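You operate a simulated robot arm through the tools that you are given. There is no shell and no other tool. Be economical: measure what you need, move in short steps, check, and stop when the job is done.

Carry out the task below with a simulated two-armed robot. There is one attempt and no reset: what you move stays moved.

## Task
Set both belt guides to the width on the guides card.
Fine: loosen each guide knob, slide the guide to the card's mark, tighten the knob again.

Only the result counts: the job must be done as asked and must still hold three seconds after the hand-in. Knocking over, shifting, dropping, spilling or breaking anything else fails it.

## Robot
Two 6-joint arms with fingered hands on one trunk, hanging from a carriage that runs on a gantry, over the field with the corners [-0.659, 1.152], [-0.667, -1.147], [0.613, -1.152], [0.621, 1.148] (x, y) and turns from -346 to 341 degrees about z. Base frame: it is fixed where the carriage stands at the start and does not move with it; the origin is on the floor, on the carriage's upright axis, x ahead of it, y to its left, z up; the surface under the hand at the start is at about z = 1.02. Readings come in m, degrees, newtons and seconds.
The left shoulder is at the start at [0.04, 0.152, 1.552], the right one opposite. With the tool pointing down near the work surface each hand reaches from about 0.48 to 0.78 m from the robot's upright axis, wherever it stands, measured 20 degrees to its own side. Places, roughly: belt back button [0.3, 0.4, 1.1]; belt run button [0.3, 0.4, 1.1]; belt stop button [0.3, 0.5, 1.1]; hose clamp knob [0.9, -0.4, 1]; left guide [0.4, 0.2, 1]; left guide knob [0.4, 0.4, 1.1]; right guide [0.4, -0.3, 1]; right guide knob [0.4, -0.4, 1.1]. Payload 4 kg a hand.
Tool frame (each hand has its own): the origin (TCP) lies between the finger pads and is the grasp point; the fingertips stand 0.03 m ahead of it; z points along the fingers, y is the line along which they close. Largest opening 0.104 m; the body of the gripper starts 0.035 m behind the TCP. The gripper is a hand of 5 fingers: y runs from the thumb to the fingers, the wrist lies at [-0.015, -0.104, -0.178] in the tool frame, and closing takes about 1.5 s.
Orientation is that of the tool frame in the base frame, as a unit quaternion [w, x, y, z]. With the fingers straight down and the wrist toward the robot, the tool's x, y and z point along [0, 1, 0], [1, 0, 0] and [0, 0, -1] of the base frame.

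## Interface
- The arms move only by the tool send_rows. It takes "left_increments", "right_increments" or both (then of equal length, played together; a hand with none holds still); each is a list of rows, each a list of 2 entries, a list of its own where there are three numbers: the shift along the tool's x, y, z in m, then the turn, a rotation vector about the tool's x, y, z in degrees. In form: [[[x, y, z], [wx, wy, wz]], ...]. A call has 1 to 8 rows; each row shifts and turns the commanded pose from where the row before left it, along the tool's axes as they then stand. "left_jaw" and "right_jaw" are, for a hand that has rows, the gripper command, from -1 (shut) to 1 (fully open), values between in proportion, set as the call begins (left out, the last holds). Rows are played at 5 a second. More than 0.05 m and 8.6 degrees between two rows, or a gripper value outside its range, and nothing of the call is played. A pose out of reach is approached as far as the arm can. The call stops where the force on the tool passes 70 N (or 10 N more than at its start, if that is more) or the arm is blocked; 0.2 s more then pass. The fingers move at their own pace (about 0.045 m/s each) and stop on an object; they squeeze with about 28 N. The grip force told is the motor's: it shows also when the fingers shut on nothing. Time passes only in rows, and 0.2 s behind the last, so rows that do not move let the fingers close. The reply holds the time, the measured pose of the TCP, the force on the tool along the base axes, the opening and the grip force, in the units named above and with some noise, with the torque about the TCP (base axes, N m) and any sound that the robot's microphone picked up, and new pictures: "show" is both (left out), scene, wrist or none (wrist: the cameras of the hands that moved).
- Cameras (640 x 400 px; columns grow to the right, rows downward): "scene" is now at [0.2116, -0.0137, 1.8288]; the picture's right is [-0.12, -0.99, 0.00], its down [-0.93, 0.11, -0.36] and it looks along [0.36, -0.04, -0.93] (base axes); focal length 253 px, centre (320, 200). "left" rides on the left gripper at [-0.06, -0.083, -0.12] in its tool frame; the picture's right is [-0.79, -0.29, 0.54], its down [0.56, -0.71, 0.44] and it looks along [0.26, 0.65, 0.72] (tool axes); focal length 234 px, centre (320, 200). "right" rides on the right gripper at [0.06, -0.084, -0.12] in its tool frame; the picture's right is [-0.79, 0.29, -0.54], its down [-0.56, -0.71, 0.44] and it looks along [-0.26, 0.65, 0.72] (tool axes); focal length 234 px, centre (320, 200). There is no depth. A picture from a camera that has moved, and an enlarged one, comes with that camera's place and axes in the base frame and with its lens. The place of the scene camera against the robot may be out by one fixed shift of up to 0.018 m in any direction.
- raise_lower(by): slides the trunk up (or, below 0, down) by that many m; the arms and the scene camera ride with it, the base frame stays. It gives what a move gives, with no picture.
- base_move(legs): drives the robot by 1 to 6 legs, each [ahead, left, turn to the left] in m, m and degrees, along the robot's own axes; the way and the turn of a leg run together, so that a leg with both is an arc; at most 1.5 m and 180 degrees a leg. The arms and the cameras ride along, it lands a little off, and it stops where it bumps. It keeps to its track: a leg is cut to what the track allows. It gives what a move gives, and a new picture of the scene camera.
- curl_fingers(index, middle, ring, little, thumb_bend, thumb_turn, hand): sets how far each is bent, from 0 (flat) to 1 (curled in); at 0.3 the hand is open as for a grip, at 0.7 the pads meet at the TCP. One left out holds its place. A second passes; each finger stops where it meets its share of the squeeze, and holds until it gets a number again. A gripper value or a shape takes the hand back. It gives what a move gives, with no picture; readings hold the bend of each and the force on index, middle, ring, little, thumb and palm. thumb_turn goes from beside the hand (0) to across from the fingers (1), as for a grip.
- grasp_type(shape, hand): the hand has 5 fingers and takes this shape, open, in about a second: jaw (thumb against the fingers, like two jaws); tri (thumb and two fingers); tip (a fingertip pinch); poke (one finger out to press); point (the index stretched); flat (the hand flat); cup (the hand cupped); fist (a fist). The gripper value then closes the fingers along that shape, each until it touches; the sizes above hold for jaw. It gives what a move gives, with no picture.
- pan_tilt(pan, tilt): turns the head with the scene camera to pan (to the left, within 86 degrees either way) and tilt (down, from -29 to 69), counted from straight ahead of the robot. It gives what a move gives, and a new picture of the scene camera.
- zoom(camera, box): a new picture of the part [left, top, right, bottom] of that camera's present view, enlarged. It takes no simulated time.
- close_job(): hands the job in; it is judged then, once.

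Work in short steps. Places have to be worked out from the pictures, the camera data and where the tool is seen: move nearer, look again, correct. Check each grasp and each placing, and mend what went wrong. You have 120 turns and 260 pictures in all, those below and enlarged ones among them. Open the grippers and draw the arms clear of the work before you hand the job in, unless the task says otherwise; then end with one line.

The tools are called after "Call:" as a command line: name --argument value ..., lists and objects as JSON in quotes. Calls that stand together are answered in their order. send_rows: Moves the arms, as the interface text tells. Its arguments: {"type":"object","properties":{"left_increments":{"type":"array","items":{"type":"array"}},"left_jaw":{"type":"number"},"right_increments":{"type":"array","items":{"type":"array"}},"right_jaw":{"type":"number"},"show":{"type":"string","enum":["both","scene","wrist","none"]}},"required":[]} The other tools are called the same way: raise_lower (by) slides the trunk up or down; grasp_type (shape, hand) gives the hand a shape; curl_fingers (index, middle, ring, little, thumb_bend, thumb_turn, hand) moves the fingers one by one; base_move (legs) drives the base; pan_tilt (pan, tilt) turns the head that bears the scene camera; zoom (camera, box) takes an enlarged picture of a part of a camera's view; close_job () hands the job in.

At the start:

```text
time: 0.0
left_tool_pos: [0.5824, 0.2188, 1.1499]
left_ee_rot: [0.0, 0.707, 0.707, 0.0]
left_ft_force: [0.3, 0.2, 0.6]
left_ft_torque: [0.02, 0.0, -0.02]
left_width: 0.1037
left_grasp_force: 0.2
left_shape: jaw
left_bend: [0.3, 0.3, 0.3, 0.3, 0.3, 0.97]
left_finger forces: [0.1, 0.0, 0.1, 0.1, 0.0, 0.0]
right_tool_pos: [0.5856, -0.2134, 1.1503]
right_ee_rot: [0.0, 0.707, 0.708, 0.0]
right_ft_force: [-0.4, 0.0, -0.7]
right_ft_torque: [-0.01, -0.04, 0.02]
right_width: 0.1036
right_grasp_force: 0.0
right_shape: jaw
right_bend: [0.3, 0.3, 0.3, 0.3, 0.3, 0.97]
right_finger forces: [0.2, 0.0, 0.0, 0.0, 0.1, 0.0]
trunk travel left (down, up): [-0.725, 0.075]
robot x, y, heading: [-0.0025, 0.0044, -0.1]
head pan, tilt: [-6.9, 68.8]
```

scene: 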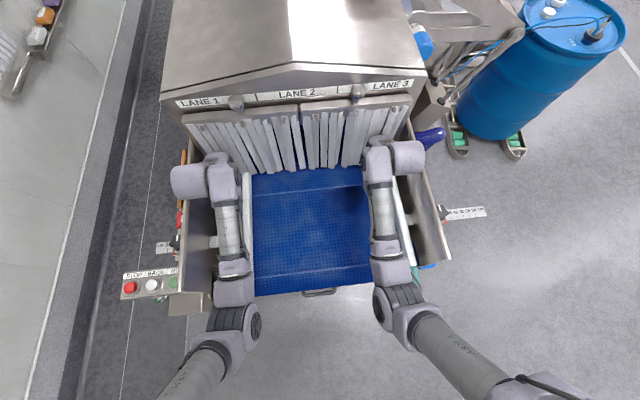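
right: 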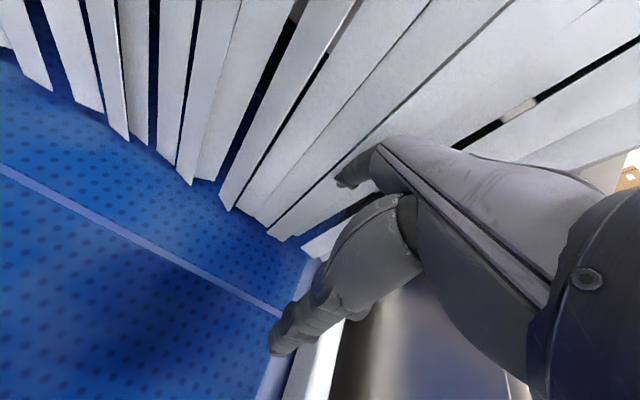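
left: 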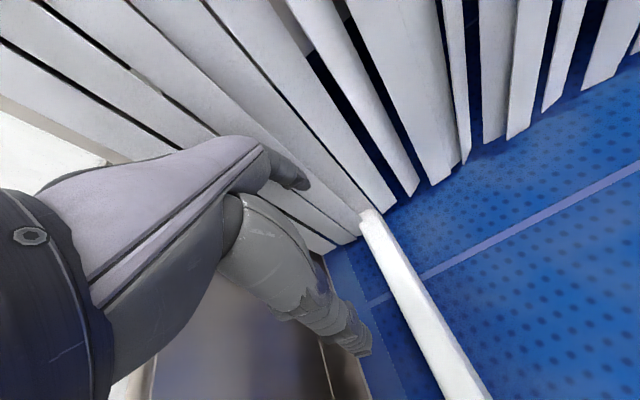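

The scene shows the belt with two white guides, rulers on both sides, and a button box at left. I zoom in on the left and right knob areas and look for the card.

Call:
zoom --camera "scene" --box '[110, 180, 270, 310]'

Call:
zoom --camera "scene" --box '[370, 170, 500, 280]'

Call:
pan_tilt --pan 0 --tilt 35

```text
3.08 times, centred on (190, 245) of scene
camera zoom: at [0.2116, -0.0137, 1.8288], right [-0.12, -0.99, 0.0], down [-0.93, 0.11, -0.36], along [0.36, -0.04, -0.93], focal length 777 px, centre (720, 62)
```

zoom: 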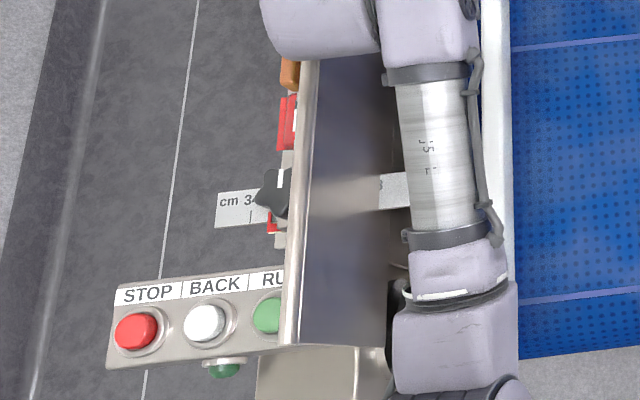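

```text
3.64 times, centred on (435, 225) of scene
camera zoom: at [0.2116, -0.0137, 1.8288], right [-0.12, -0.99, 0.0], down [-0.93, 0.11, -0.36], along [0.36, -0.04, -0.93], focal length 919 px, centre (-98, 109)
```

zoom: 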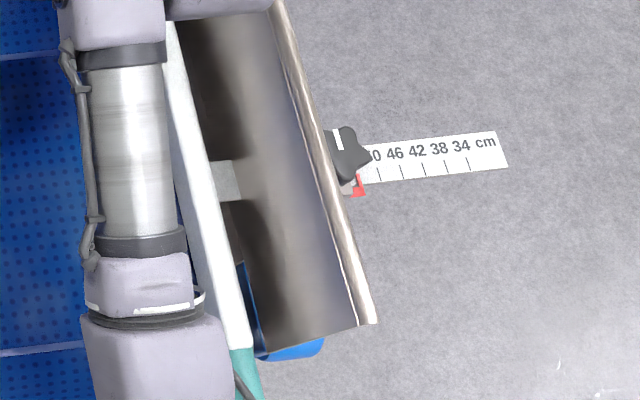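

```text
time: 1.0
left_tool_pos: [0.5824, 0.219, 1.1498]
left_ee_rot: [0.0, 0.708, 0.707, 0.0]
left_ft_force: [0.4, 0.1, -0.3]
left_ft_torque: [-0.01, 0.03, -0.01]
left_width: 0.1035
left_grasp_force: 0.0
left_shape: jaw
left_bend: [0.3, 0.3, 0.3, 0.3, 0.3, 0.97]
left_finger forces: [0.1, 0.0, 0.1, 0.0, 0.0, 0.0]
right_tool_pos: [0.5858, -0.2143, 1.151]
right_ee_rot: [0.0, 0.707, 0.707, 0.0]
right_ft_force: [0.7, 0.0, -0.1]
right_ft_torque: [-0.01, 0.01, 0.0]
right_width: 0.1037
right_grasp_force: 0.1
right_shape: jaw
right_bend: [0.3, 0.3, 0.3, 0.3, 0.3, 0.97]
right_finger forces: [0.0, 0.0, 0.0, 0.1, 0.1, 0.1]
trunk travel left (down, up): [-0.725, 0.075]
robot x, y, heading: [0.0001, 0.0018, -0.1]
head pan, tilt: [0.0, 35.0]
camera scene: at [0.2441, -0.007, 1.8724], right [0.0, -1.0, 0.0], down [-0.57, 0.0, -0.82], along [0.82, 0.0, -0.57], focal length 253 px, centre (320, 200)
```

scene: 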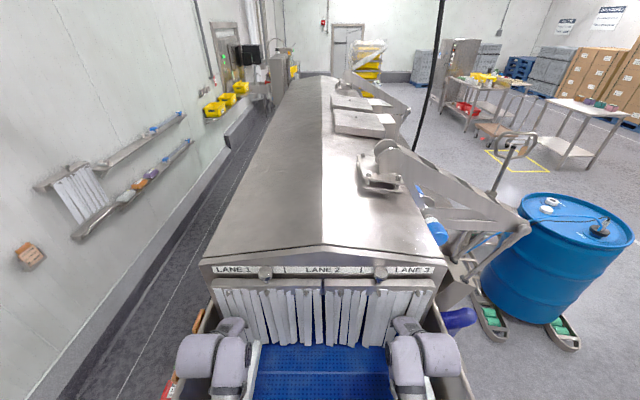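

A small orange card hangs on the left wall; I zoom in and also look left.

Call:
zoom --camera "scene" --box '[0, 225, 80, 275]'

Call:
zoom --camera "scene" --box '[140, 240, 460, 400]'

Call:
pan_tilt --pan 70 --tilt 40

Call:
pan_tilt --pan -70 --tilt 40

```text
8.00 times, centred on (40, 250) of scene
camera zoom: at [0.2441, -0.007, 1.8724], right [0.0, -1.0, 0.0], down [-0.57, 0.0, -0.82], along [0.82, 0.0, -0.57], focal length 2021 px, centre (2560, -200)
```

zoom: 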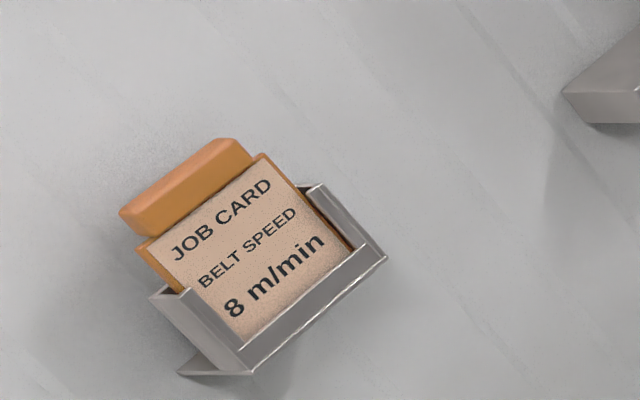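

```text
2.00 times, centred on (300, 320) of scene
camera zoom: at [0.2441, -0.007, 1.8724], right [0.0, -1.0, 0.0], down [-0.57, 0.0, -0.82], along [0.82, 0.0, -0.57], focal length 505 px, centre (360, -40)
```

zoom: 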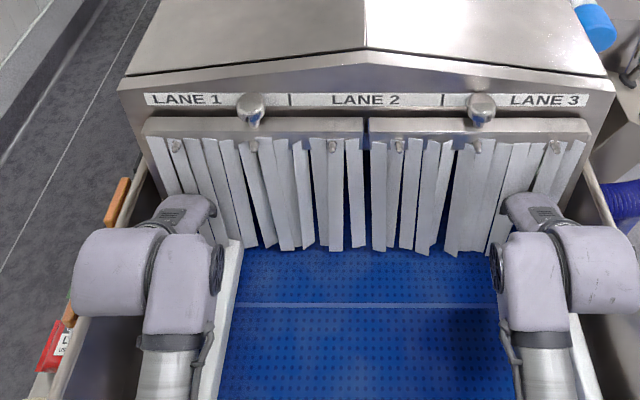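

```text
time: 2.4
left_tool_pos: [0.5838, 0.2191, 1.1501]
left_ee_rot: [0.0, 0.707, 0.707, 0.0]
left_ft_force: [0.2, -0.7, -0.7]
left_ft_torque: [0.0, 0.03, 0.02]
left_width: 0.104
left_grasp_force: 0.0
left_shape: jaw
left_bend: [0.3, 0.3, 0.3, 0.3, 0.3, 0.97]
left_finger forces: [0.0, 0.0, 0.1, 0.0, 0.0, 0.1]
right_tool_pos: [0.5847, -0.2135, 1.1489]
right_ee_rot: [0.0, 0.707, 0.707, 0.0]
right_ft_force: [0.0, -0.1, -0.1]
right_ft_torque: [0.01, 0.0, -0.02]
right_width: 0.1036
right_grasp_force: 0.1
right_shape: jaw
right_bend: [0.3, 0.3, 0.3, 0.3, 0.3, 0.97]
right_finger forces: [0.1, 0.0, 0.1, 0.0, 0.0, 0.1]
trunk travel left (down, up): [-0.725, 0.075]
robot x, y, heading: [-0.0005, 0.0013, -0.3]
head pan, tilt: [70.0, 40.0]
camera scene: at [0.1852, 0.0729, 1.8649], right [0.94, -0.34, 0.0], down [-0.22, -0.6, -0.77], along [0.26, 0.72, -0.64], focal length 253 px, centre (320, 200)
```

scene: 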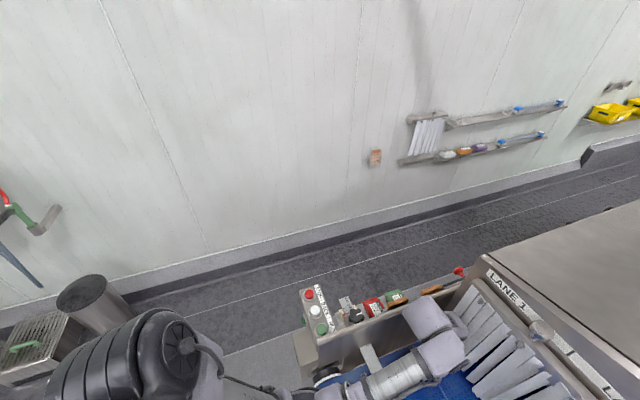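

```text
time: 4.6
left_tool_pos: [0.5821, 0.2187, 1.1506]
left_ee_rot: [0.0, 0.707, 0.707, 0.0]
left_ft_force: [-0.2, 0.0, 0.4]
left_ft_torque: [-0.01, 0.0, 0.03]
left_width: 0.1037
left_grasp_force: 0.0
left_shape: jaw
left_bend: [0.3, 0.3, 0.3, 0.3, 0.3, 0.97]
left_finger forces: [0.0, 0.1, 0.0, 0.0, 0.1, 0.0]
right_tool_pos: [0.5851, -0.213, 1.1498]
right_ee_rot: [0.0, 0.707, 0.707, 0.0]
right_ft_force: [-0.1, -0.4, -0.4]
right_ft_torque: [-0.01, 0.0, 0.03]
right_width: 0.1038
right_grasp_force: 0.0
right_shape: jaw
right_bend: [0.3, 0.3, 0.3, 0.3, 0.3, 0.97]
right_finger forces: [0.0, 0.0, 0.0, 0.1, 0.1, 0.0]
trunk travel left (down, up): [-0.725, 0.075]
robot x, y, heading: [0.003, 0.0008, -0.2]
head pan, tilt: [-70.0, 40.0]
camera scene: at [0.1852, -0.0869, 1.8649], right [-0.94, -0.34, 0.0], down [-0.22, 0.6, -0.77], along [0.26, -0.72, -0.64], focal length 253 px, centre (320, 200)
```

scene: 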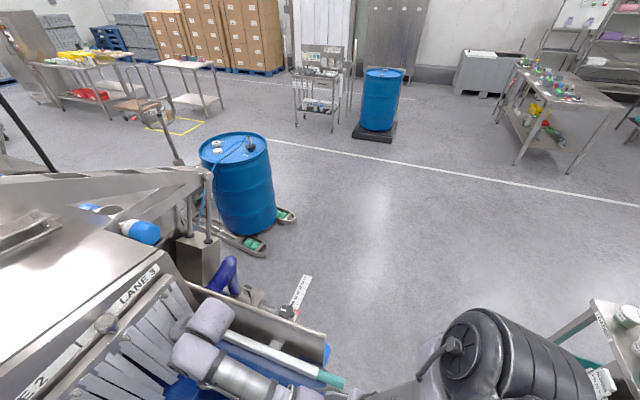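

Several coloured cards stand along the left wall of the belt. I pan back to the left and zoom in on them.

Call:
pan_tilt --pan 70 --tilt 55

Call:
zoom --camera "scene" --box '[260, 140, 500, 290]'

```text
time: 6.9
left_tool_pos: [0.5836, 0.219, 1.1492]
left_ee_rot: [0.0, 0.708, 0.706, 0.0]
left_ft_force: [0.4, -0.3, 0.5]
left_ft_torque: [0.02, 0.03, 0.0]
left_width: 0.1035
left_grasp_force: 0.1
left_shape: jaw
left_bend: [0.3, 0.3, 0.3, 0.3, 0.3, 0.97]
left_finger forces: [0.0, 0.0, 0.0, 0.0, 0.0, 0.0]
right_tool_pos: [0.586, -0.2134, 1.1498]
right_ee_rot: [0.0, 0.707, 0.707, 0.0]
right_ft_force: [0.0, -0.2, 0.6]
right_ft_torque: [0.03, 0.01, -0.01]
right_width: 0.1036
right_grasp_force: 0.1
right_shape: jaw
right_bend: [0.3, 0.3, 0.3, 0.3, 0.3, 0.97]
right_finger forces: [0.1, 0.0, 0.0, 0.0, 0.0, 0.1]
trunk travel left (down, up): [-0.725, 0.075]
robot x, y, heading: [-0.0005, -0.0012, -0.2]
head pan, tilt: [70.0, 55.0]
camera scene: at [0.1808, 0.0607, 1.8442], right [0.94, -0.34, 0.0], down [-0.28, -0.77, -0.57], along [0.2, 0.54, -0.82], focal length 253 px, centre (320, 200)
```

scene: 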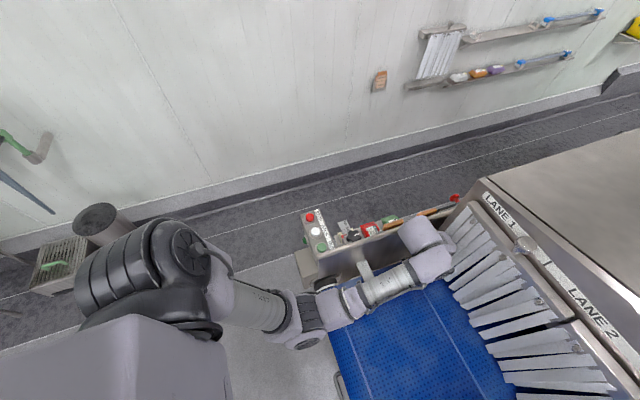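

```text
2.67 times, centred on (380, 215) of scene
camera zoom: at [0.1808, 0.0607, 1.8442], right [0.94, -0.34, 0.0], down [-0.28, -0.77, -0.57], along [0.2, 0.54, -0.82], focal length 674 px, centre (160, 160)
```

zoom: 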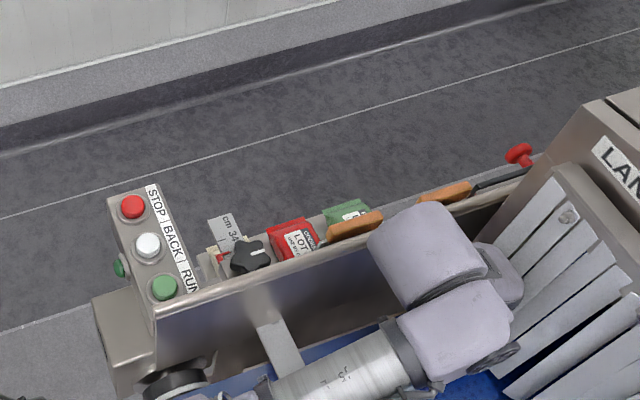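

Call:
zoom --camera "scene" --box '[330, 205, 410, 255]'

Call:
zoom --camera "scene" --box '[400, 180, 480, 230]'

Call:
pan_tilt --pan 30 --tilt 5

Call:
pan_tilt --pan -30 --tilt 5

```text
8.00 times, centred on (370, 230) of scene
camera zoom: at [0.1808, 0.0607, 1.8442], right [0.94, -0.34, 0.0], down [-0.28, -0.77, -0.57], along [0.2, 0.54, -0.82], focal length 2021 px, centre (-80, -40)
```

zoom: 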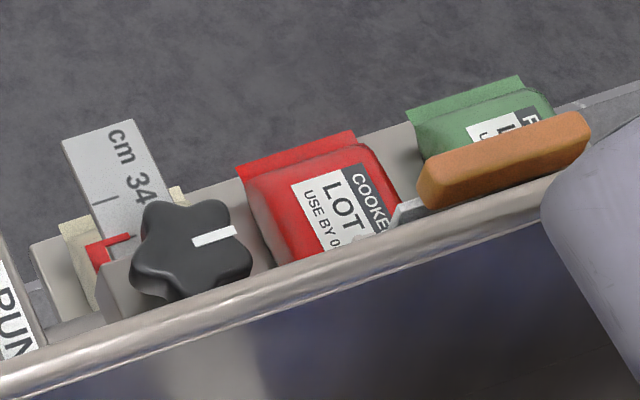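

```text
8.00 times, centred on (440, 205) of scene
camera zoom: at [0.1808, 0.0607, 1.8442], right [0.94, -0.34, 0.0], down [-0.28, -0.77, -0.57], along [0.2, 0.54, -0.82], focal length 2021 px, centre (-640, 160)
```

zoom: 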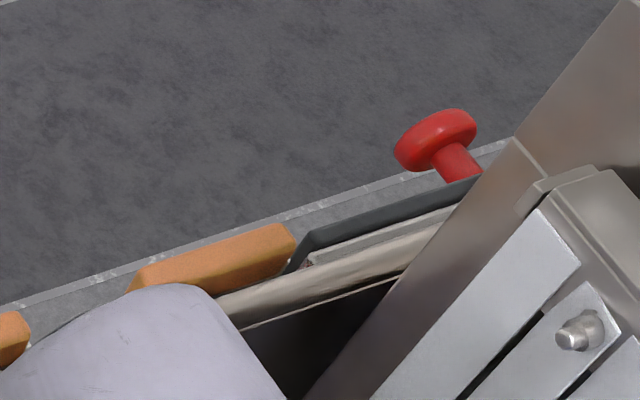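

```text
time: 8.0
left_tool_pos: [0.5819, 0.2184, 1.1491]
left_ee_rot: [0.0, 0.708, 0.707, 0.0]
left_ft_force: [-0.4, -0.5, 0.3]
left_ft_torque: [0.01, 0.01, -0.06]
left_width: 0.1036
left_grasp_force: 0.0
left_shape: jaw
left_bend: [0.3, 0.3, 0.3, 0.3, 0.3, 0.97]
left_finger forces: [0.0, 0.0, 0.0, 0.0, 0.1, 0.0]
right_tool_pos: [0.5859, -0.2133, 1.15]
right_ee_rot: [0.0, 0.707, 0.707, 0.0]
right_ft_force: [0.5, -0.3, -0.1]
right_ft_torque: [0.0, -0.02, 0.01]
right_width: 0.1038
right_grasp_force: 0.1
right_shape: jaw
right_bend: [0.3, 0.3, 0.3, 0.3, 0.3, 0.97]
right_finger forces: [0.1, 0.0, 0.0, 0.1, 0.1, 0.0]
trunk travel left (down, up): [-0.725, 0.075]
robot x, y, heading: [0.0032, 0.0003, -0.1]
head pan, tilt: [30.0, 5.0]
camera scene: at [0.2356, 0.039, 1.9206], right [0.5, -0.87, 0.0], down [-0.08, -0.04, -1.0], along [0.86, 0.5, -0.09], focal length 253 px, centre (320, 200)
```

scene: 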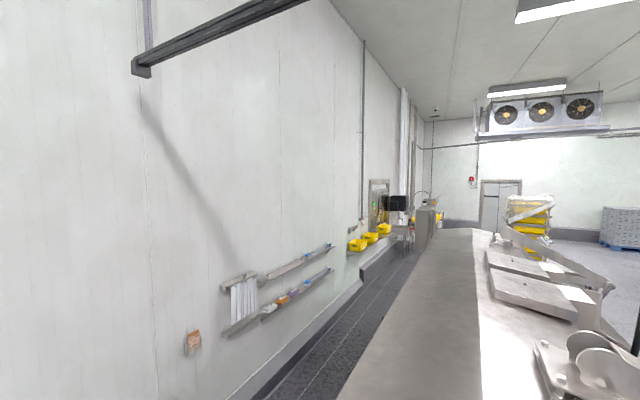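

```text
time: 9.3
left_tool_pos: [0.584, 0.2197, 1.1496]
left_ee_rot: [0.0, 0.707, 0.707, 0.0]
left_ft_force: [-0.6, -0.2, -0.2]
left_ft_torque: [-0.01, 0.03, 0.0]
left_width: 0.1039
left_grasp_force: 0.1
left_shape: jaw
left_bend: [0.3, 0.3, 0.3, 0.3, 0.3, 0.97]
left_finger forces: [0.1, 0.0, 0.0, 0.1, 0.0, 0.1]
right_tool_pos: [0.5859, -0.2144, 1.1499]
right_ee_rot: [-0.001, 0.707, 0.707, 0.001]
right_ft_force: [-0.4, -0.3, 0.6]
right_ft_torque: [-0.02, 0.01, 0.0]
right_width: 0.1037
right_grasp_force: 0.1
right_shape: jaw
right_bend: [0.3, 0.3, 0.3, 0.3, 0.3, 0.97]
right_finger forces: [0.0, 0.0, 0.0, 0.1, 0.1, 0.1]
trunk travel left (down, up): [-0.725, 0.075]
robot x, y, heading: [0.0001, 0.0008, 0.0]
head pan, tilt: [-30.0, 5.0]
camera scene: at [0.2357, -0.0529, 1.9206], right [-0.5, -0.87, 0.0], down [-0.08, 0.04, -1.0], along [0.86, -0.5, -0.09], focal length 253 px, centre (320, 200)
```

scene: 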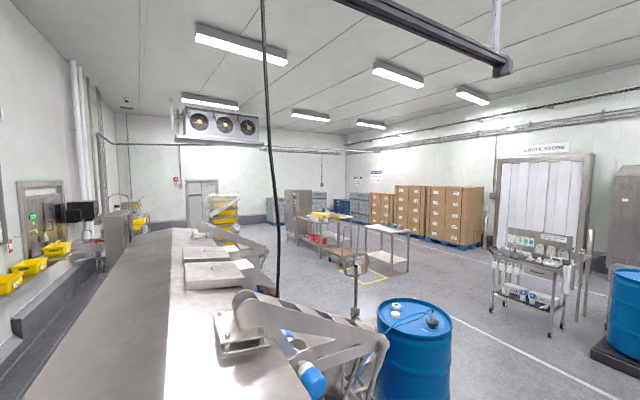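

No other guides card is visible so far; the orange bars on the left side wall may be job cards facing outward. I raise both hands for clearance.

Call:
send_rows --left_increments '[[[0, 0, -0.05], [0, 0, 0]], [[0, 0, -0.05], [0, 0, 0]], [[0, 0, -0.05], [0, 0, 0]], [[0, 0, -0.05], [0, 0, 0]]]' --right_increments '[[[0, 0, -0.05], [0, 0, 0]], [[0, 0, -0.05], [0, 0, 0]], [[0, 0, -0.05], [0, 0, 0]], [[0, 0, -0.05], [0, 0, 0]]]' --show "none"

Call:
pan_tilt --pan 40 --tilt 60

```text
time: 10.3
left_tool_pos: [0.5774, 0.2194, 1.3505]
left_ee_rot: [-0.003, 0.706, 0.708, 0.0]
left_ft_force: [-14.6, 3.4, -3.4]
left_ft_torque: [0.0, 0.23, 0.36]
left_width: 0.0988
left_grasp_force: 0.2
left_shape: jaw
left_bend: [0.33, 0.39, 0.33, 0.3, 0.3, 0.97]
left_finger forces: [1.6, 11.7, 2.6, 0.0, 0.1, 0.1]
right_tool_pos: [0.5804, -0.2139, 1.3483]
right_ee_rot: [-0.001, 0.708, 0.707, 0.0]
right_ft_force: [-28.6, -1.6, -1.4]
right_ft_torque: [-0.05, 0.22, -0.37]
right_width: 0.0922
right_grasp_force: 0.1
right_shape: jaw
right_bend: [0.36, 0.43, 0.38, 0.3, 0.3, 0.97]
right_finger forces: [4.2, 17.1, 7.5, 0.0, 0.0, 0.1]
trunk travel left (down, up): [-0.725, 0.075]
robot x, y, heading: [-0.0017, 0.0015, -0.0]
head pan, tilt: [-30.0, 5.0]
```

```text
time: 11.8
left_tool_pos: [0.5778, 0.2176, 1.3493]
left_ee_rot: [-0.001, 0.707, 0.707, -0.001]
left_ft_force: [-28.2, 7.0, 10.0]
left_ft_torque: [0.12, -0.6, 0.75]
left_width: 0.0978
left_grasp_force: 0.0
left_shape: jaw
left_bend: [0.33, 0.39, 0.34, 0.3, 0.3, 0.97]
left_finger forces: [3.0, 22.2, 6.3, 0.0, 0.0, 0.0]
right_tool_pos: [0.5808, -0.2134, 1.3474]
right_ee_rot: [0.0, 0.707, 0.707, -0.001]
right_ft_force: [-38.8, -3.5, 17.7]
right_ft_torque: [-0.27, -0.71, -0.68]
right_width: 0.0909
right_grasp_force: 0.1
right_shape: jaw
right_bend: [0.37, 0.43, 0.38, 0.3, 0.3, 0.97]
right_finger forces: [6.6, 21.1, 13.6, 0.0, 0.0, 0.0]
trunk travel left (down, up): [-0.725, 0.075]
robot x, y, heading: [0.0032, -0.0015, 0.1]
head pan, tilt: [40.0, 60.0]
camera scene: at [0.205, 0.0359, 1.8373], right [0.64, -0.77, 0.0], down [-0.67, -0.56, -0.5], along [0.38, 0.32, -0.87], focal length 253 px, centre (320, 200)
```

scene: 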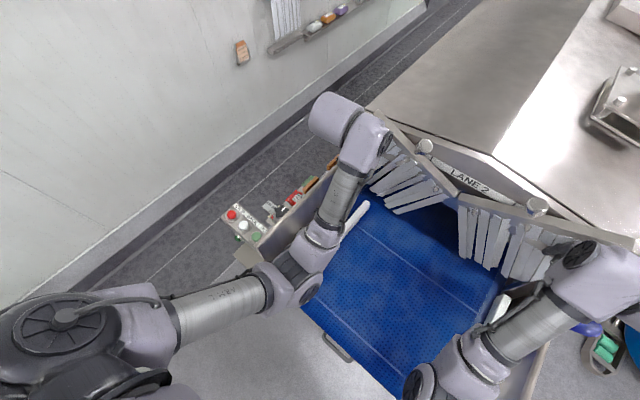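

Fingers press against the curtain frame; I draw both hands back toward the robot.

Call:
send_rows --left_increments '[[[0, -0.04, 0], [0, 0, 0]], [[0, -0.04, 0], [0, 0, 0]], [[0, 0, -0.03], [0, 0, 0]]]' --right_increments '[[[0, -0.04, 0], [0, 0, 0]], [[0, -0.04, 0], [0, 0, 0]], [[0, 0, -0.03], [0, 0, 0]]]' --show "scene"

```text
time: 12.6
left_tool_pos: [0.5091, 0.209, 1.368]
left_ee_rot: [0.0, 0.707, 0.707, 0.003]
left_ft_force: [-1.1, 0.3, 0.4]
left_ft_torque: [0.01, 0.0, 0.0]
left_width: 0.1036
left_grasp_force: 0.1
left_shape: jaw
left_bend: [0.3, 0.3, 0.3, 0.3, 0.3, 0.97]
left_finger forces: [0.1, 0.1, 0.0, 0.0, 0.1, 0.0]
left hand out of reach, approached as far as the arm can: row 3
right_tool_pos: [0.5112, -0.2079, 1.3701]
right_ee_rot: [0.002, 0.707, 0.707, 0.0]
right_ft_force: [-0.6, 0.6, 0.0]
right_ft_torque: [0.01, -0.03, 0.0]
right_width: 0.1038
right_grasp_force: 0.1
right_shape: jaw
right_bend: [0.3, 0.3, 0.3, 0.3, 0.3, 0.97]
right_finger forces: [0.0, 0.1, 0.0, 0.1, 0.0, 0.1]
right hand out of reach, approached as far as the arm can: row 3
trunk travel left (down, up): [-0.725, 0.075]
robot x, y, heading: [0.002, -0.0006, 0.1]
head pan, tilt: [40.0, 60.0]
camera scene: at [0.2072, 0.0359, 1.838], right [0.64, -0.77, 0.0], down [-0.66, -0.56, -0.5], along [0.38, 0.32, -0.87], focal length 253 px, centre (320, 200)
```

scene: 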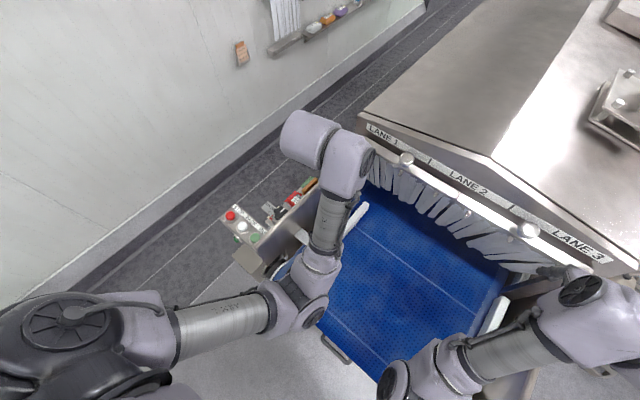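

I back the robot 0.45 m to see the line and its cards, then look around.

Call:
base_move --legs '[[-0.45, 0, 0]]'

Call:
pan_tilt --pan 0 --tilt 50

```text
time: 15.3
left_tool_pos: [0.0495, 0.2115, 1.3672]
left_ee_rot: [0.001, 0.703, 0.711, 0.002]
left_ft_force: [0.0, 1.6, 0.3]
left_ft_torque: [-0.01, -0.02, 0.01]
left_width: 0.1041
left_grasp_force: 0.0
left_shape: jaw
left_bend: [0.3, 0.3, 0.3, 0.3, 0.3, 0.97]
left_finger forces: [0.0, 0.1, 0.0, 0.0, 0.1, 0.0]
right_tool_pos: [0.0548, -0.2051, 1.3703]
right_ee_rot: [0.002, 0.705, 0.71, 0.0]
right_ft_force: [0.7, -0.2, -0.1]
right_ft_torque: [0.04, 0.02, 0.0]
right_width: 0.1037
right_grasp_force: 0.1
right_shape: jaw
right_bend: [0.3, 0.3, 0.3, 0.3, 0.3, 0.97]
right_finger forces: [0.0, 0.1, 0.1, 0.0, 0.0, 0.0]
trunk travel left (down, up): [-0.725, 0.075]
robot x, y, heading: [-0.4597, -0.0011, 0.4]
head pan, tilt: [40.0, 60.0]
camera scene: at [-0.2517, 0.0357, 1.8381], right [0.65, -0.76, 0.0], down [-0.66, -0.56, -0.5], along [0.38, 0.32, -0.87], focal length 253 px, centre (320, 200)
```

scene: 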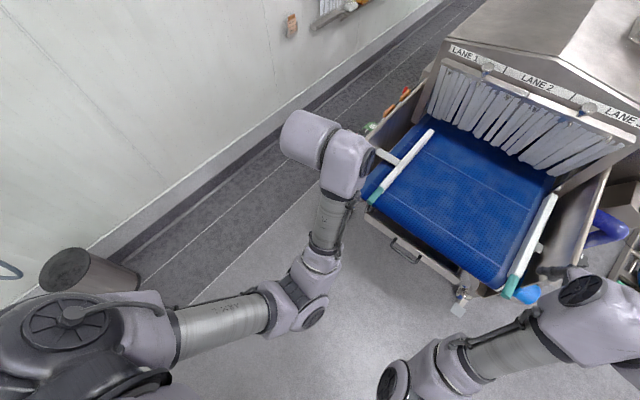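

```text
time: 16.4
left_tool_pos: [0.0501, 0.2112, 1.3686]
left_ee_rot: [0.001, 0.703, 0.711, 0.002]
left_ft_force: [-1.5, -0.6, 0.1]
left_ft_torque: [0.03, -0.04, 0.0]
left_width: 0.1036
left_grasp_force: 0.0
left_shape: jaw
left_bend: [0.3, 0.3, 0.3, 0.3, 0.3, 0.97]
left_finger forces: [0.0, 0.1, 0.0, 0.0, 0.0, 0.1]
right_tool_pos: [0.0542, -0.2046, 1.3705]
right_ee_rot: [0.002, 0.704, 0.71, 0.001]
right_ft_force: [0.0, 0.5, 0.0]
right_ft_torque: [0.02, 0.02, 0.0]
right_width: 0.104
right_grasp_force: 0.0
right_shape: jaw
right_bend: [0.3, 0.3, 0.3, 0.3, 0.3, 0.97]
right_finger forces: [0.0, 0.0, 0.0, 0.0, 0.1, 0.0]
trunk travel left (down, up): [-0.725, 0.075]
robot x, y, heading: [-0.4589, -0.0051, 0.3]
head pan, tilt: [0.0, 50.0]
camera scene: at [-0.2254, -0.0069, 1.8507], right [0.01, -1.0, 0.0], down [-0.77, -0.01, -0.64], along [0.64, 0.01, -0.77], focal length 253 px, centre (320, 200)
```

scene: 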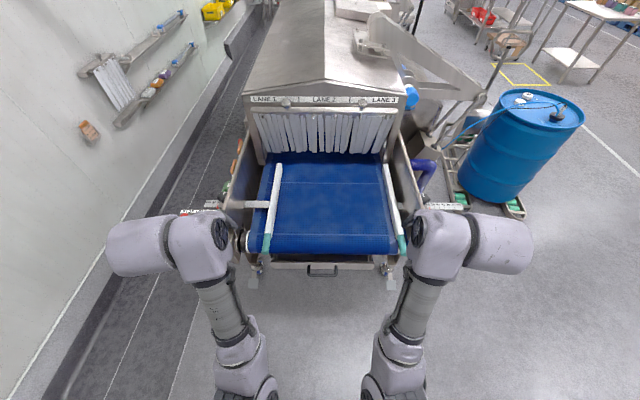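

Call:
zoom --camera "scene" --box '[170, 120, 470, 290]'

Call:
base_move --legs '[[0, 0.95, 0]]'

Call:
pan_tilt --pan -40 --tilt 40

```text
2.13 times, centred on (320, 205) of scene
camera zoom: at [-0.2254, -0.0069, 1.8507], right [0.01, -1.0, 0.0], down [-0.77, -0.01, -0.64], along [0.64, 0.01, -0.77], focal length 539 px, centre (320, 189)
```

zoom: 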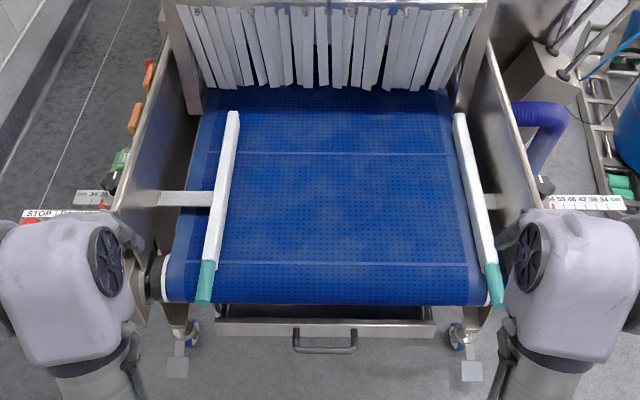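

```text
time: 21.4
left_tool_pos: [0.0402, 1.1665, 1.3672]
left_ee_rot: [0.001, 0.703, 0.711, 0.002]
left_ft_force: [-0.6, -0.2, 0.4]
left_ft_torque: [0.03, -0.03, 0.0]
left_width: 0.1039
left_grasp_force: 0.0
left_shape: jaw
left_bend: [0.3, 0.3, 0.3, 0.3, 0.3, 0.97]
left_finger forces: [0.1, 0.0, 0.1, 0.0, 0.0, 0.0]
right_tool_pos: [0.0463, 0.7493, 1.3703]
right_ee_rot: [0.003, 0.704, 0.71, 0.0]
right_ft_force: [0.1, -0.4, 0.3]
right_ft_torque: [-0.02, 0.01, -0.03]
right_width: 0.1039
right_grasp_force: 0.0
right_shape: jaw
right_bend: [0.3, 0.3, 0.3, 0.3, 0.3, 0.97]
right_finger forces: [0.1, 0.0, 0.0, 0.1, 0.1, 0.1]
trunk travel left (down, up): [-0.725, 0.075]
robot x, y, heading: [-0.4697, 0.9511, 0.4]
head pan, tilt: [0.0, 50.0]
camera scene: at [-0.2348, 0.9476, 1.8507], right [0.01, -1.0, 0.0], down [-0.77, -0.01, -0.64], along [0.64, 0.01, -0.77], focal length 253 px, centre (320, 200)
```

scene: 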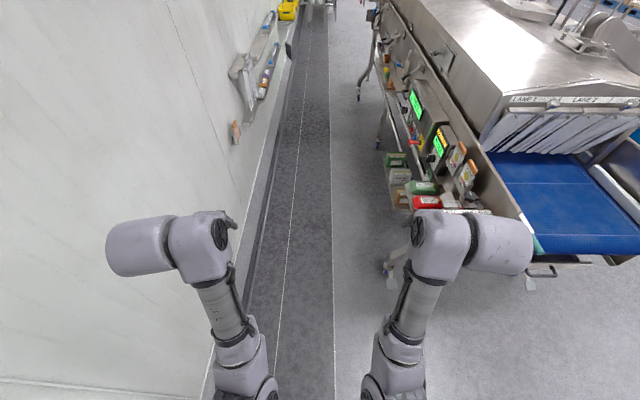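

```text
time: 22.4
left_tool_pos: [0.0395, 1.1672, 1.3679]
left_ee_rot: [0.001, 0.703, 0.712, 0.001]
left_ft_force: [0.4, -0.1, 0.4]
left_ft_torque: [0.0, 0.05, -0.03]
left_width: 0.1037
left_grasp_force: 0.0
left_shape: jaw
left_bend: [0.3, 0.3, 0.3, 0.3, 0.3, 0.97]
left_finger forces: [0.0, 0.1, 0.1, 0.1, 0.0, 0.1]
right_tool_pos: [0.0472, 0.7505, 1.3704]
right_ee_rot: [0.001, 0.703, 0.711, 0.001]
right_ft_force: [-0.3, 0.2, -0.3]
right_ft_torque: [-0.04, 0.01, 0.0]
right_width: 0.1038
right_grasp_force: 0.0
right_shape: jaw
right_bend: [0.3, 0.3, 0.3, 0.3, 0.3, 0.97]
right_finger forces: [0.0, 0.1, 0.1, 0.1, 0.1, 0.0]
trunk travel left (down, up): [-0.725, 0.075]
robot x, y, heading: [-0.4684, 0.9518, 0.6]
head pan, tilt: [-40.0, 40.0]
camera scene: at [-0.246, 0.8929, 1.8649], right [-0.63, -0.77, 0.0], down [-0.5, 0.41, -0.77], along [0.59, -0.49, -0.64], focal length 253 px, centre (320, 200)
```

scene: 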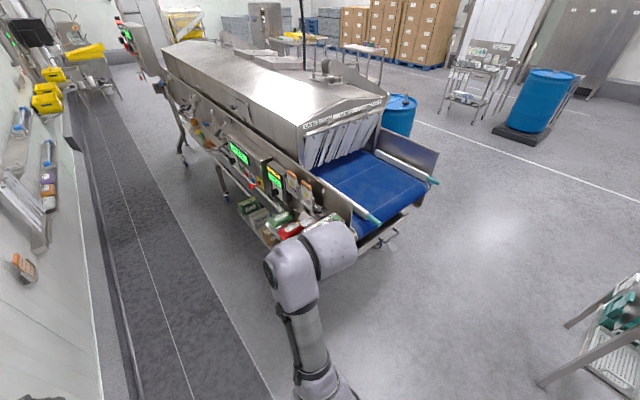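

The outside shows job cards in holders. I zoom in.

Call:
zoom --camera "scene" --box '[270, 155, 350, 205]'

Call:
zoom --camera "scene" --box '[200, 130, 360, 240]'

```text
8.00 times, centred on (310, 180) of scene
camera zoom: at [-0.246, 0.8929, 1.8649], right [-0.63, -0.77, 0.0], down [-0.5, 0.41, -0.77], along [0.59, -0.49, -0.64], focal length 2021 px, centre (400, 360)
```

zoom: 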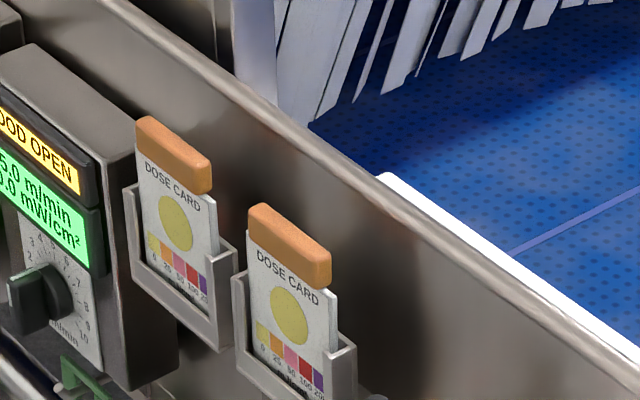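

```text
3.64 times, centred on (280, 185) of scene
camera zoom: at [-0.246, 0.8929, 1.8649], right [-0.63, -0.77, 0.0], down [-0.5, 0.41, -0.77], along [0.59, -0.49, -0.64], focal length 919 px, centre (466, 254)
```

zoom: 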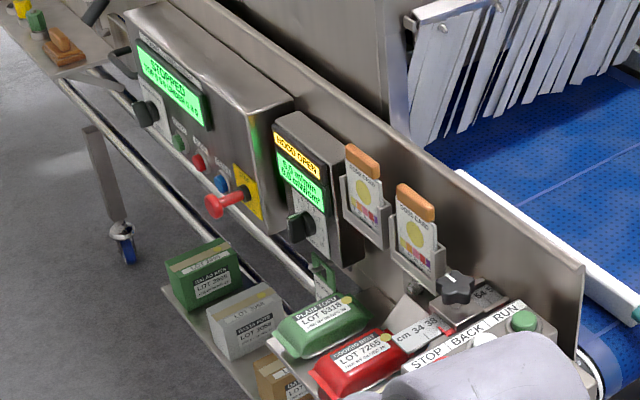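

These are dose cards. I drive alongside for a closer look at the knob/ruler area, hands being above everything.

Call:
base_move --legs '[[0.3, 0.15, 0]]'

Call:
pan_tilt --pan -65 --tilt 50

Call:
zoom --camera "scene" --box '[120, 50, 520, 300]'

```text
time: 24.6
left_tool_pos: [0.3377, 1.3193, 1.3672]
left_ee_rot: [0.0, 0.703, 0.711, 0.002]
left_ft_force: [0.3, 0.3, 0.7]
left_ft_torque: [0.01, 0.02, 0.02]
left_width: 0.104
left_grasp_force: 0.0
left_shape: jaw
left_bend: [0.3, 0.3, 0.3, 0.3, 0.3, 0.97]
left_finger forces: [0.1, 0.0, 0.0, 0.0, 0.1, 0.1]
right_tool_pos: [0.343, 0.9029, 1.3703]
right_ee_rot: [0.001, 0.704, 0.71, 0.0]
right_ft_force: [0.3, 0.4, -0.6]
right_ft_torque: [-0.03, -0.04, 0.01]
right_width: 0.104
right_grasp_force: 0.1
right_shape: jaw
right_bend: [0.3, 0.3, 0.3, 0.3, 0.3, 0.97]
right_finger forces: [0.0, 0.0, 0.0, 0.0, 0.0, 0.0]
trunk travel left (down, up): [-0.725, 0.075]
robot x, y, heading: [-0.1697, 1.105, 0.6]
head pan, tilt: [-40.0, 40.0]
camera scene: at [0.0512, 1.0456, 1.8649], right [-0.64, -0.77, 0.0], down [-0.5, 0.41, -0.77], along [0.59, -0.49, -0.64], focal length 253 px, centre (320, 200)
```

scene: 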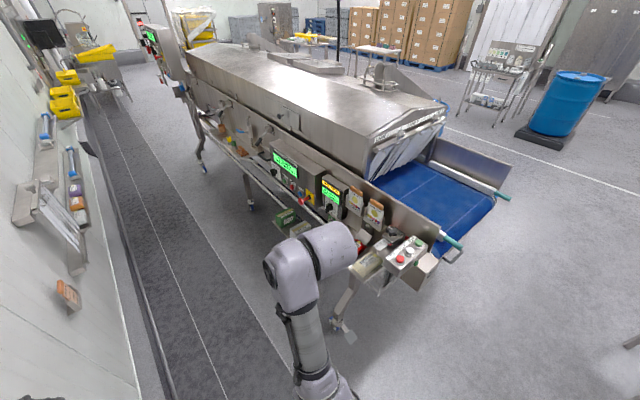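

```text
time: 25.5
left_tool_pos: [0.3374, 1.3199, 1.368]
left_ee_rot: [0.001, 0.704, 0.711, 0.001]
left_ft_force: [0.4, 0.3, 1.1]
left_ft_torque: [-0.03, 0.05, -0.02]
left_width: 0.1039
left_grasp_force: 0.1
left_shape: jaw
left_bend: [0.3, 0.3, 0.3, 0.3, 0.3, 0.97]
left_finger forces: [0.0, 0.0, 0.0, 0.1, 0.0, 0.0]
right_tool_pos: [0.3434, 0.9026, 1.3703]
right_ee_rot: [0.003, 0.704, 0.71, 0.0]
right_ft_force: [0.6, 0.1, 0.0]
right_ft_torque: [0.01, -0.03, 0.02]
right_width: 0.1037
right_grasp_force: 0.1
right_shape: jaw
right_bend: [0.3, 0.3, 0.3, 0.3, 0.3, 0.97]
right_finger forces: [0.0, 0.1, 0.0, 0.0, 0.0, 0.0]
trunk travel left (down, up): [-0.725, 0.075]
robot x, y, heading: [-0.17, 1.1045, 0.5]
head pan, tilt: [-65.0, 50.0]
camera scene: at [0.0188, 1.0302, 1.8507], right [-0.9, -0.43, 0.0], down [-0.33, 0.69, -0.64], along [0.28, -0.58, -0.77], focal length 253 px, centre (320, 200)
```

scene: 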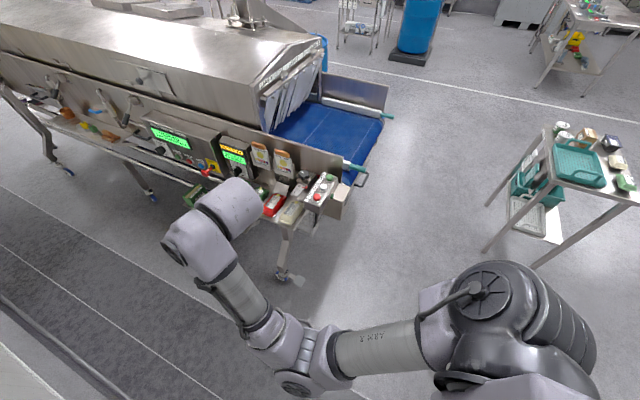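

```text
1.60 times, centred on (320, 175) of scene
camera zoom: at [0.0188, 1.0302, 1.8507], right [-0.9, -0.43, 0.0], down [-0.33, 0.69, -0.64], along [0.28, -0.58, -0.77], focal length 404 px, centre (320, 240)
```

zoom: 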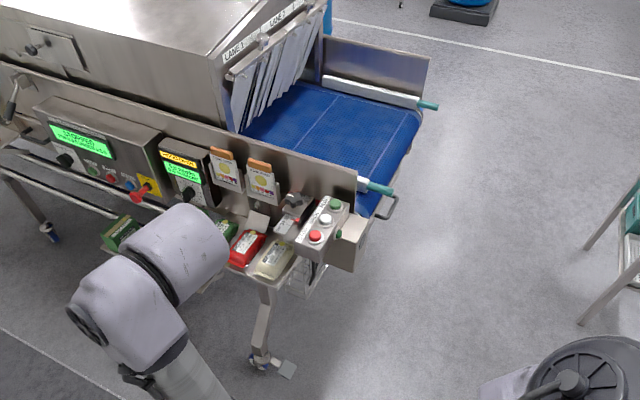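

Call:
zoom --camera "scene" --box '[236, 150, 356, 225]'

Call:
zoom --camera "scene" --box '[500, 100, 640, 260]'

Call:
zoom --camera "scene" --box '[0, 60, 200, 190]'

```text
5.33 times, centred on (296, 188) of scene
camera zoom: at [0.0188, 1.0302, 1.8507], right [-0.9, -0.43, 0.0], down [-0.33, 0.69, -0.64], along [0.28, -0.58, -0.77], focal length 1348 px, centre (448, 267)
```

zoom: 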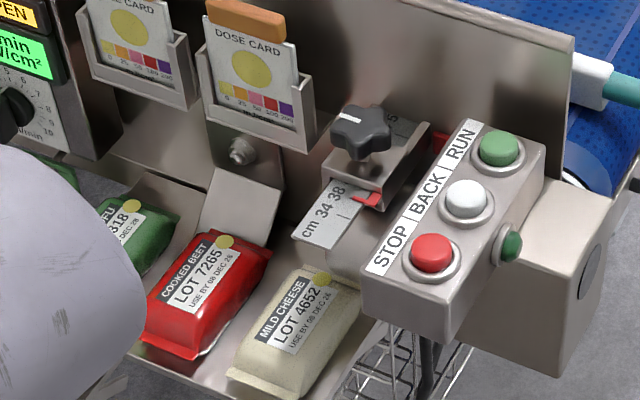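

```text
2.50 times, centred on (570, 180) of scene
camera zoom: at [0.0188, 1.0302, 1.8507], right [-0.9, -0.43, 0.0], down [-0.33, 0.69, -0.64], along [0.28, -0.58, -0.77], focal length 632 px, centre (-305, 250)
```

zoom: 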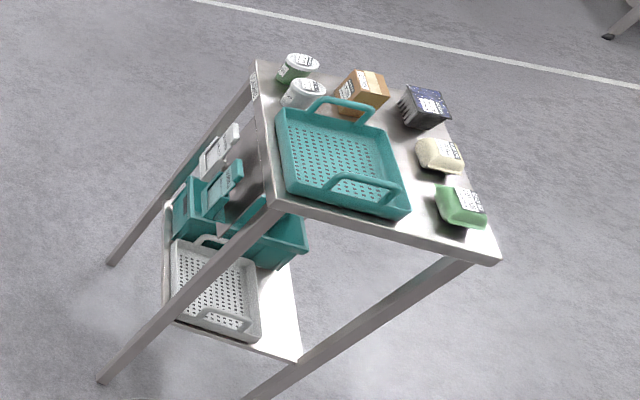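

```text
3.08 times, centred on (100, 125) of scene
camera zoom: at [0.0188, 1.0302, 1.8507], right [-0.9, -0.43, 0.0], down [-0.33, 0.69, -0.64], along [0.28, -0.58, -0.77], focal length 777 px, centre (997, 431)
```

zoom: 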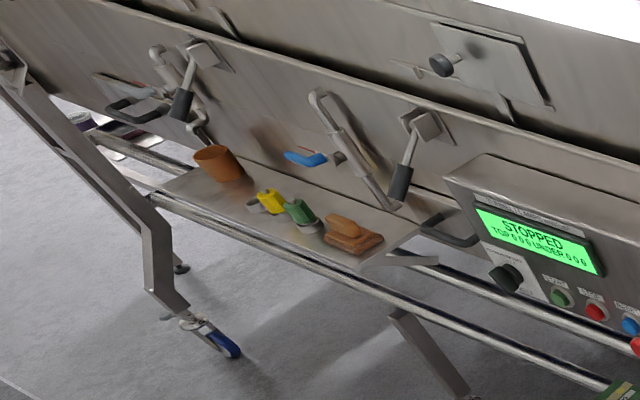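

Left guide reads about 38–39 and the right about 54, but the card isn't here. I move clear and turn to look around the rest of the room.

Call:
base_move --legs '[[-0.2, -0.7, 0], [0, 0, -120]]'

Call:
pan_tilt --pan 0 --tilt 25

Call:
pan_tilt --pan -75 --tilt 25

Call:
pan_tilt --pan 70 --tilt 25

```text
time: 34.4
left_tool_pos: [-0.41, -0.1545, 1.3684]
left_ee_rot: [0.002, 0.973, -0.232, 0.0]
left_ft_force: [-0.1, 0.0, -0.1]
left_ft_torque: [-0.01, -0.03, 0.0]
left_width: 0.104
left_grasp_force: 0.0
left_shape: jaw
left_bend: [0.3, 0.3, 0.3, 0.3, 0.3, 0.97]
left_finger forces: [0.1, 0.0, 0.0, 0.1, 0.1, 0.0]
right_tool_pos: [-0.7839, 0.0322, 1.371]
right_ee_rot: [0.001, 0.973, -0.232, -0.002]
right_ft_force: [-0.6, -0.3, -0.5]
right_ft_torque: [-0.02, -0.01, -0.01]
right_width: 0.1036
right_grasp_force: 0.0
right_shape: jaw
right_bend: [0.3, 0.3, 0.3, 0.3, 0.3, 0.97]
right_finger forces: [0.1, 0.0, 0.0, 0.0, 0.1, 0.0]
trunk travel left (down, up): [-0.725, 0.075]
robot x, y, heading: [-0.3716, 0.3947, -116.8]
head pan, tilt: [-65.0, 50.0]
camera scene: at [-0.5196, 0.2474, 1.8507], right [0.03, 1.0, 0.0], down [0.77, -0.03, -0.64], along [-0.64, 0.02, -0.77], focal length 253 px, centre (320, 200)
```

scene: 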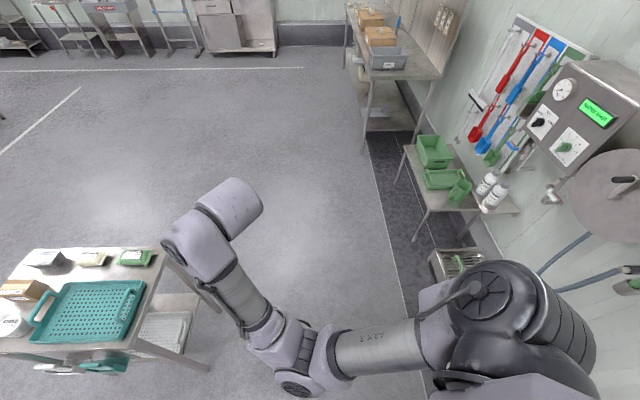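

```text
time: 35.8
left_tool_pos: [-0.4094, -0.156, 1.3672]
left_ee_rot: [0.002, 0.973, -0.232, 0.0]
left_ft_force: [0.2, 1.3, 0.1]
left_ft_torque: [0.01, -0.01, 0.0]
left_width: 0.1039
left_grasp_force: 0.0
left_shape: jaw
left_bend: [0.3, 0.3, 0.3, 0.3, 0.3, 0.97]
left_finger forces: [0.0, 0.0, 0.1, 0.1, 0.1, 0.0]
right_tool_pos: [-0.7823, 0.0312, 1.3699]
right_ee_rot: [0.001, 0.973, -0.232, 0.0]
right_ft_force: [-0.3, -0.2, 0.3]
right_ft_torque: [0.01, 0.01, -0.01]
right_width: 0.1039
right_grasp_force: 0.1
right_shape: jaw
right_bend: [0.3, 0.3, 0.3, 0.3, 0.3, 0.97]
right_finger forces: [0.1, 0.0, 0.1, 0.0, 0.0, 0.0]
trunk travel left (down, up): [-0.725, 0.075]
robot x, y, heading: [-0.3654, 0.3938, -117.3]
head pan, tilt: [0.0, 25.0]
camera scene: at [-0.4844, 0.1627, 1.8882], right [-0.89, 0.45, 0.0], down [0.19, 0.38, -0.91], along [-0.41, -0.81, -0.42], focal length 253 px, centre (320, 200)
```

scene: 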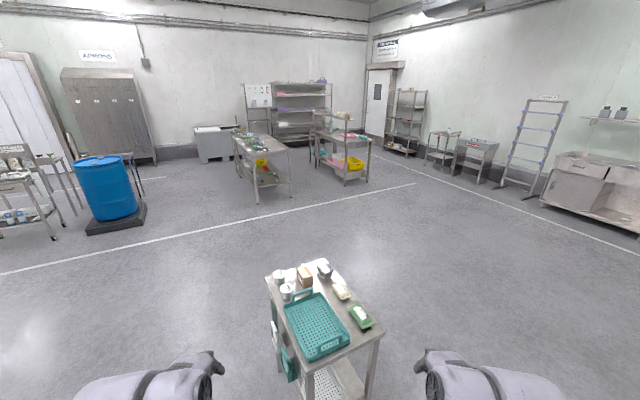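

```text
time: 37.2
left_tool_pos: [-0.4093, -0.1555, 1.3666]
left_ee_rot: [0.002, 0.973, -0.232, 0.001]
left_ft_force: [0.5, -0.4, 0.0]
left_ft_torque: [-0.01, 0.01, 0.03]
left_width: 0.1037
left_grasp_force: 0.0
left_shape: jaw
left_bend: [0.3, 0.3, 0.3, 0.3, 0.3, 0.97]
left_finger forces: [0.1, 0.0, 0.0, 0.0, 0.0, 0.0]
right_tool_pos: [-0.7829, 0.0322, 1.3698]
right_ee_rot: [0.001, 0.973, -0.232, -0.002]
right_ft_force: [-0.1, 0.3, -0.8]
right_ft_torque: [0.01, -0.01, -0.01]
right_width: 0.1037
right_grasp_force: 0.0
right_shape: jaw
right_bend: [0.3, 0.3, 0.3, 0.3, 0.3, 0.97]
right_finger forces: [0.1, 0.0, 0.1, 0.0, 0.1, 0.0]
trunk travel left (down, up): [-0.725, 0.075]
robot x, y, heading: [-0.3635, 0.3927, -117.2]
head pan, tilt: [-75.0, 25.0]
camera scene: at [-0.5328, 0.2638, 1.8882], right [0.21, 0.98, 0.0], down [0.41, -0.09, -0.91], along [-0.89, 0.19, -0.42], focal length 253 px, centre (320, 200)
```

scene: 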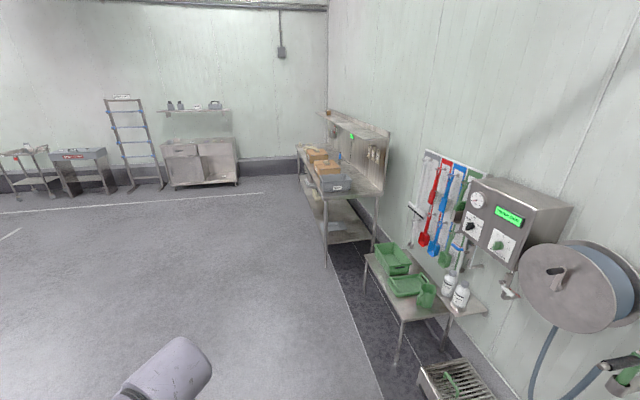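

```text
time: 39.5
left_tool_pos: [-0.4111, -0.1549, 1.3671]
left_ee_rot: [0.003, 0.973, -0.232, 0.001]
left_ft_force: [0.4, 0.8, -1.0]
left_ft_torque: [-0.03, -0.01, 0.03]
left_width: 0.1036
left_grasp_force: 0.0
left_shape: jaw
left_bend: [0.3, 0.3, 0.3, 0.3, 0.3, 0.97]
left_finger forces: [0.0, 0.0, 0.0, 0.0, 0.0, 0.1]
right_tool_pos: [-0.7823, 0.0312, 1.3698]
right_ee_rot: [0.002, 0.973, -0.232, -0.001]
right_ft_force: [0.4, 0.3, -0.3]
right_ft_torque: [-0.01, 0.0, -0.01]
right_width: 0.104
right_grasp_force: 0.0
right_shape: jaw
right_bend: [0.3, 0.3, 0.3, 0.3, 0.3, 0.97]
right_finger forces: [0.0, 0.1, 0.1, 0.1, 0.0, 0.1]
trunk travel left (down, up): [-0.725, 0.075]
robot x, y, heading: [-0.3648, 0.393, -117.0]
head pan, tilt: [70.0, 25.0]
camera scene: at [-0.3797, 0.1775, 1.8882], right [-0.73, -0.68, 0.0], down [-0.29, 0.31, -0.91], along [0.62, -0.66, -0.42], focal length 253 px, centre (320, 200)
```

scene: 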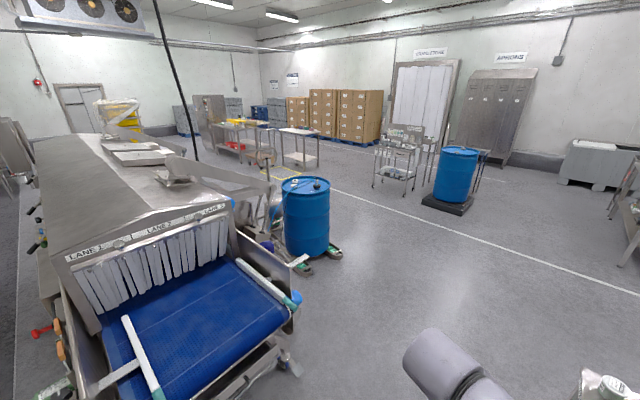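

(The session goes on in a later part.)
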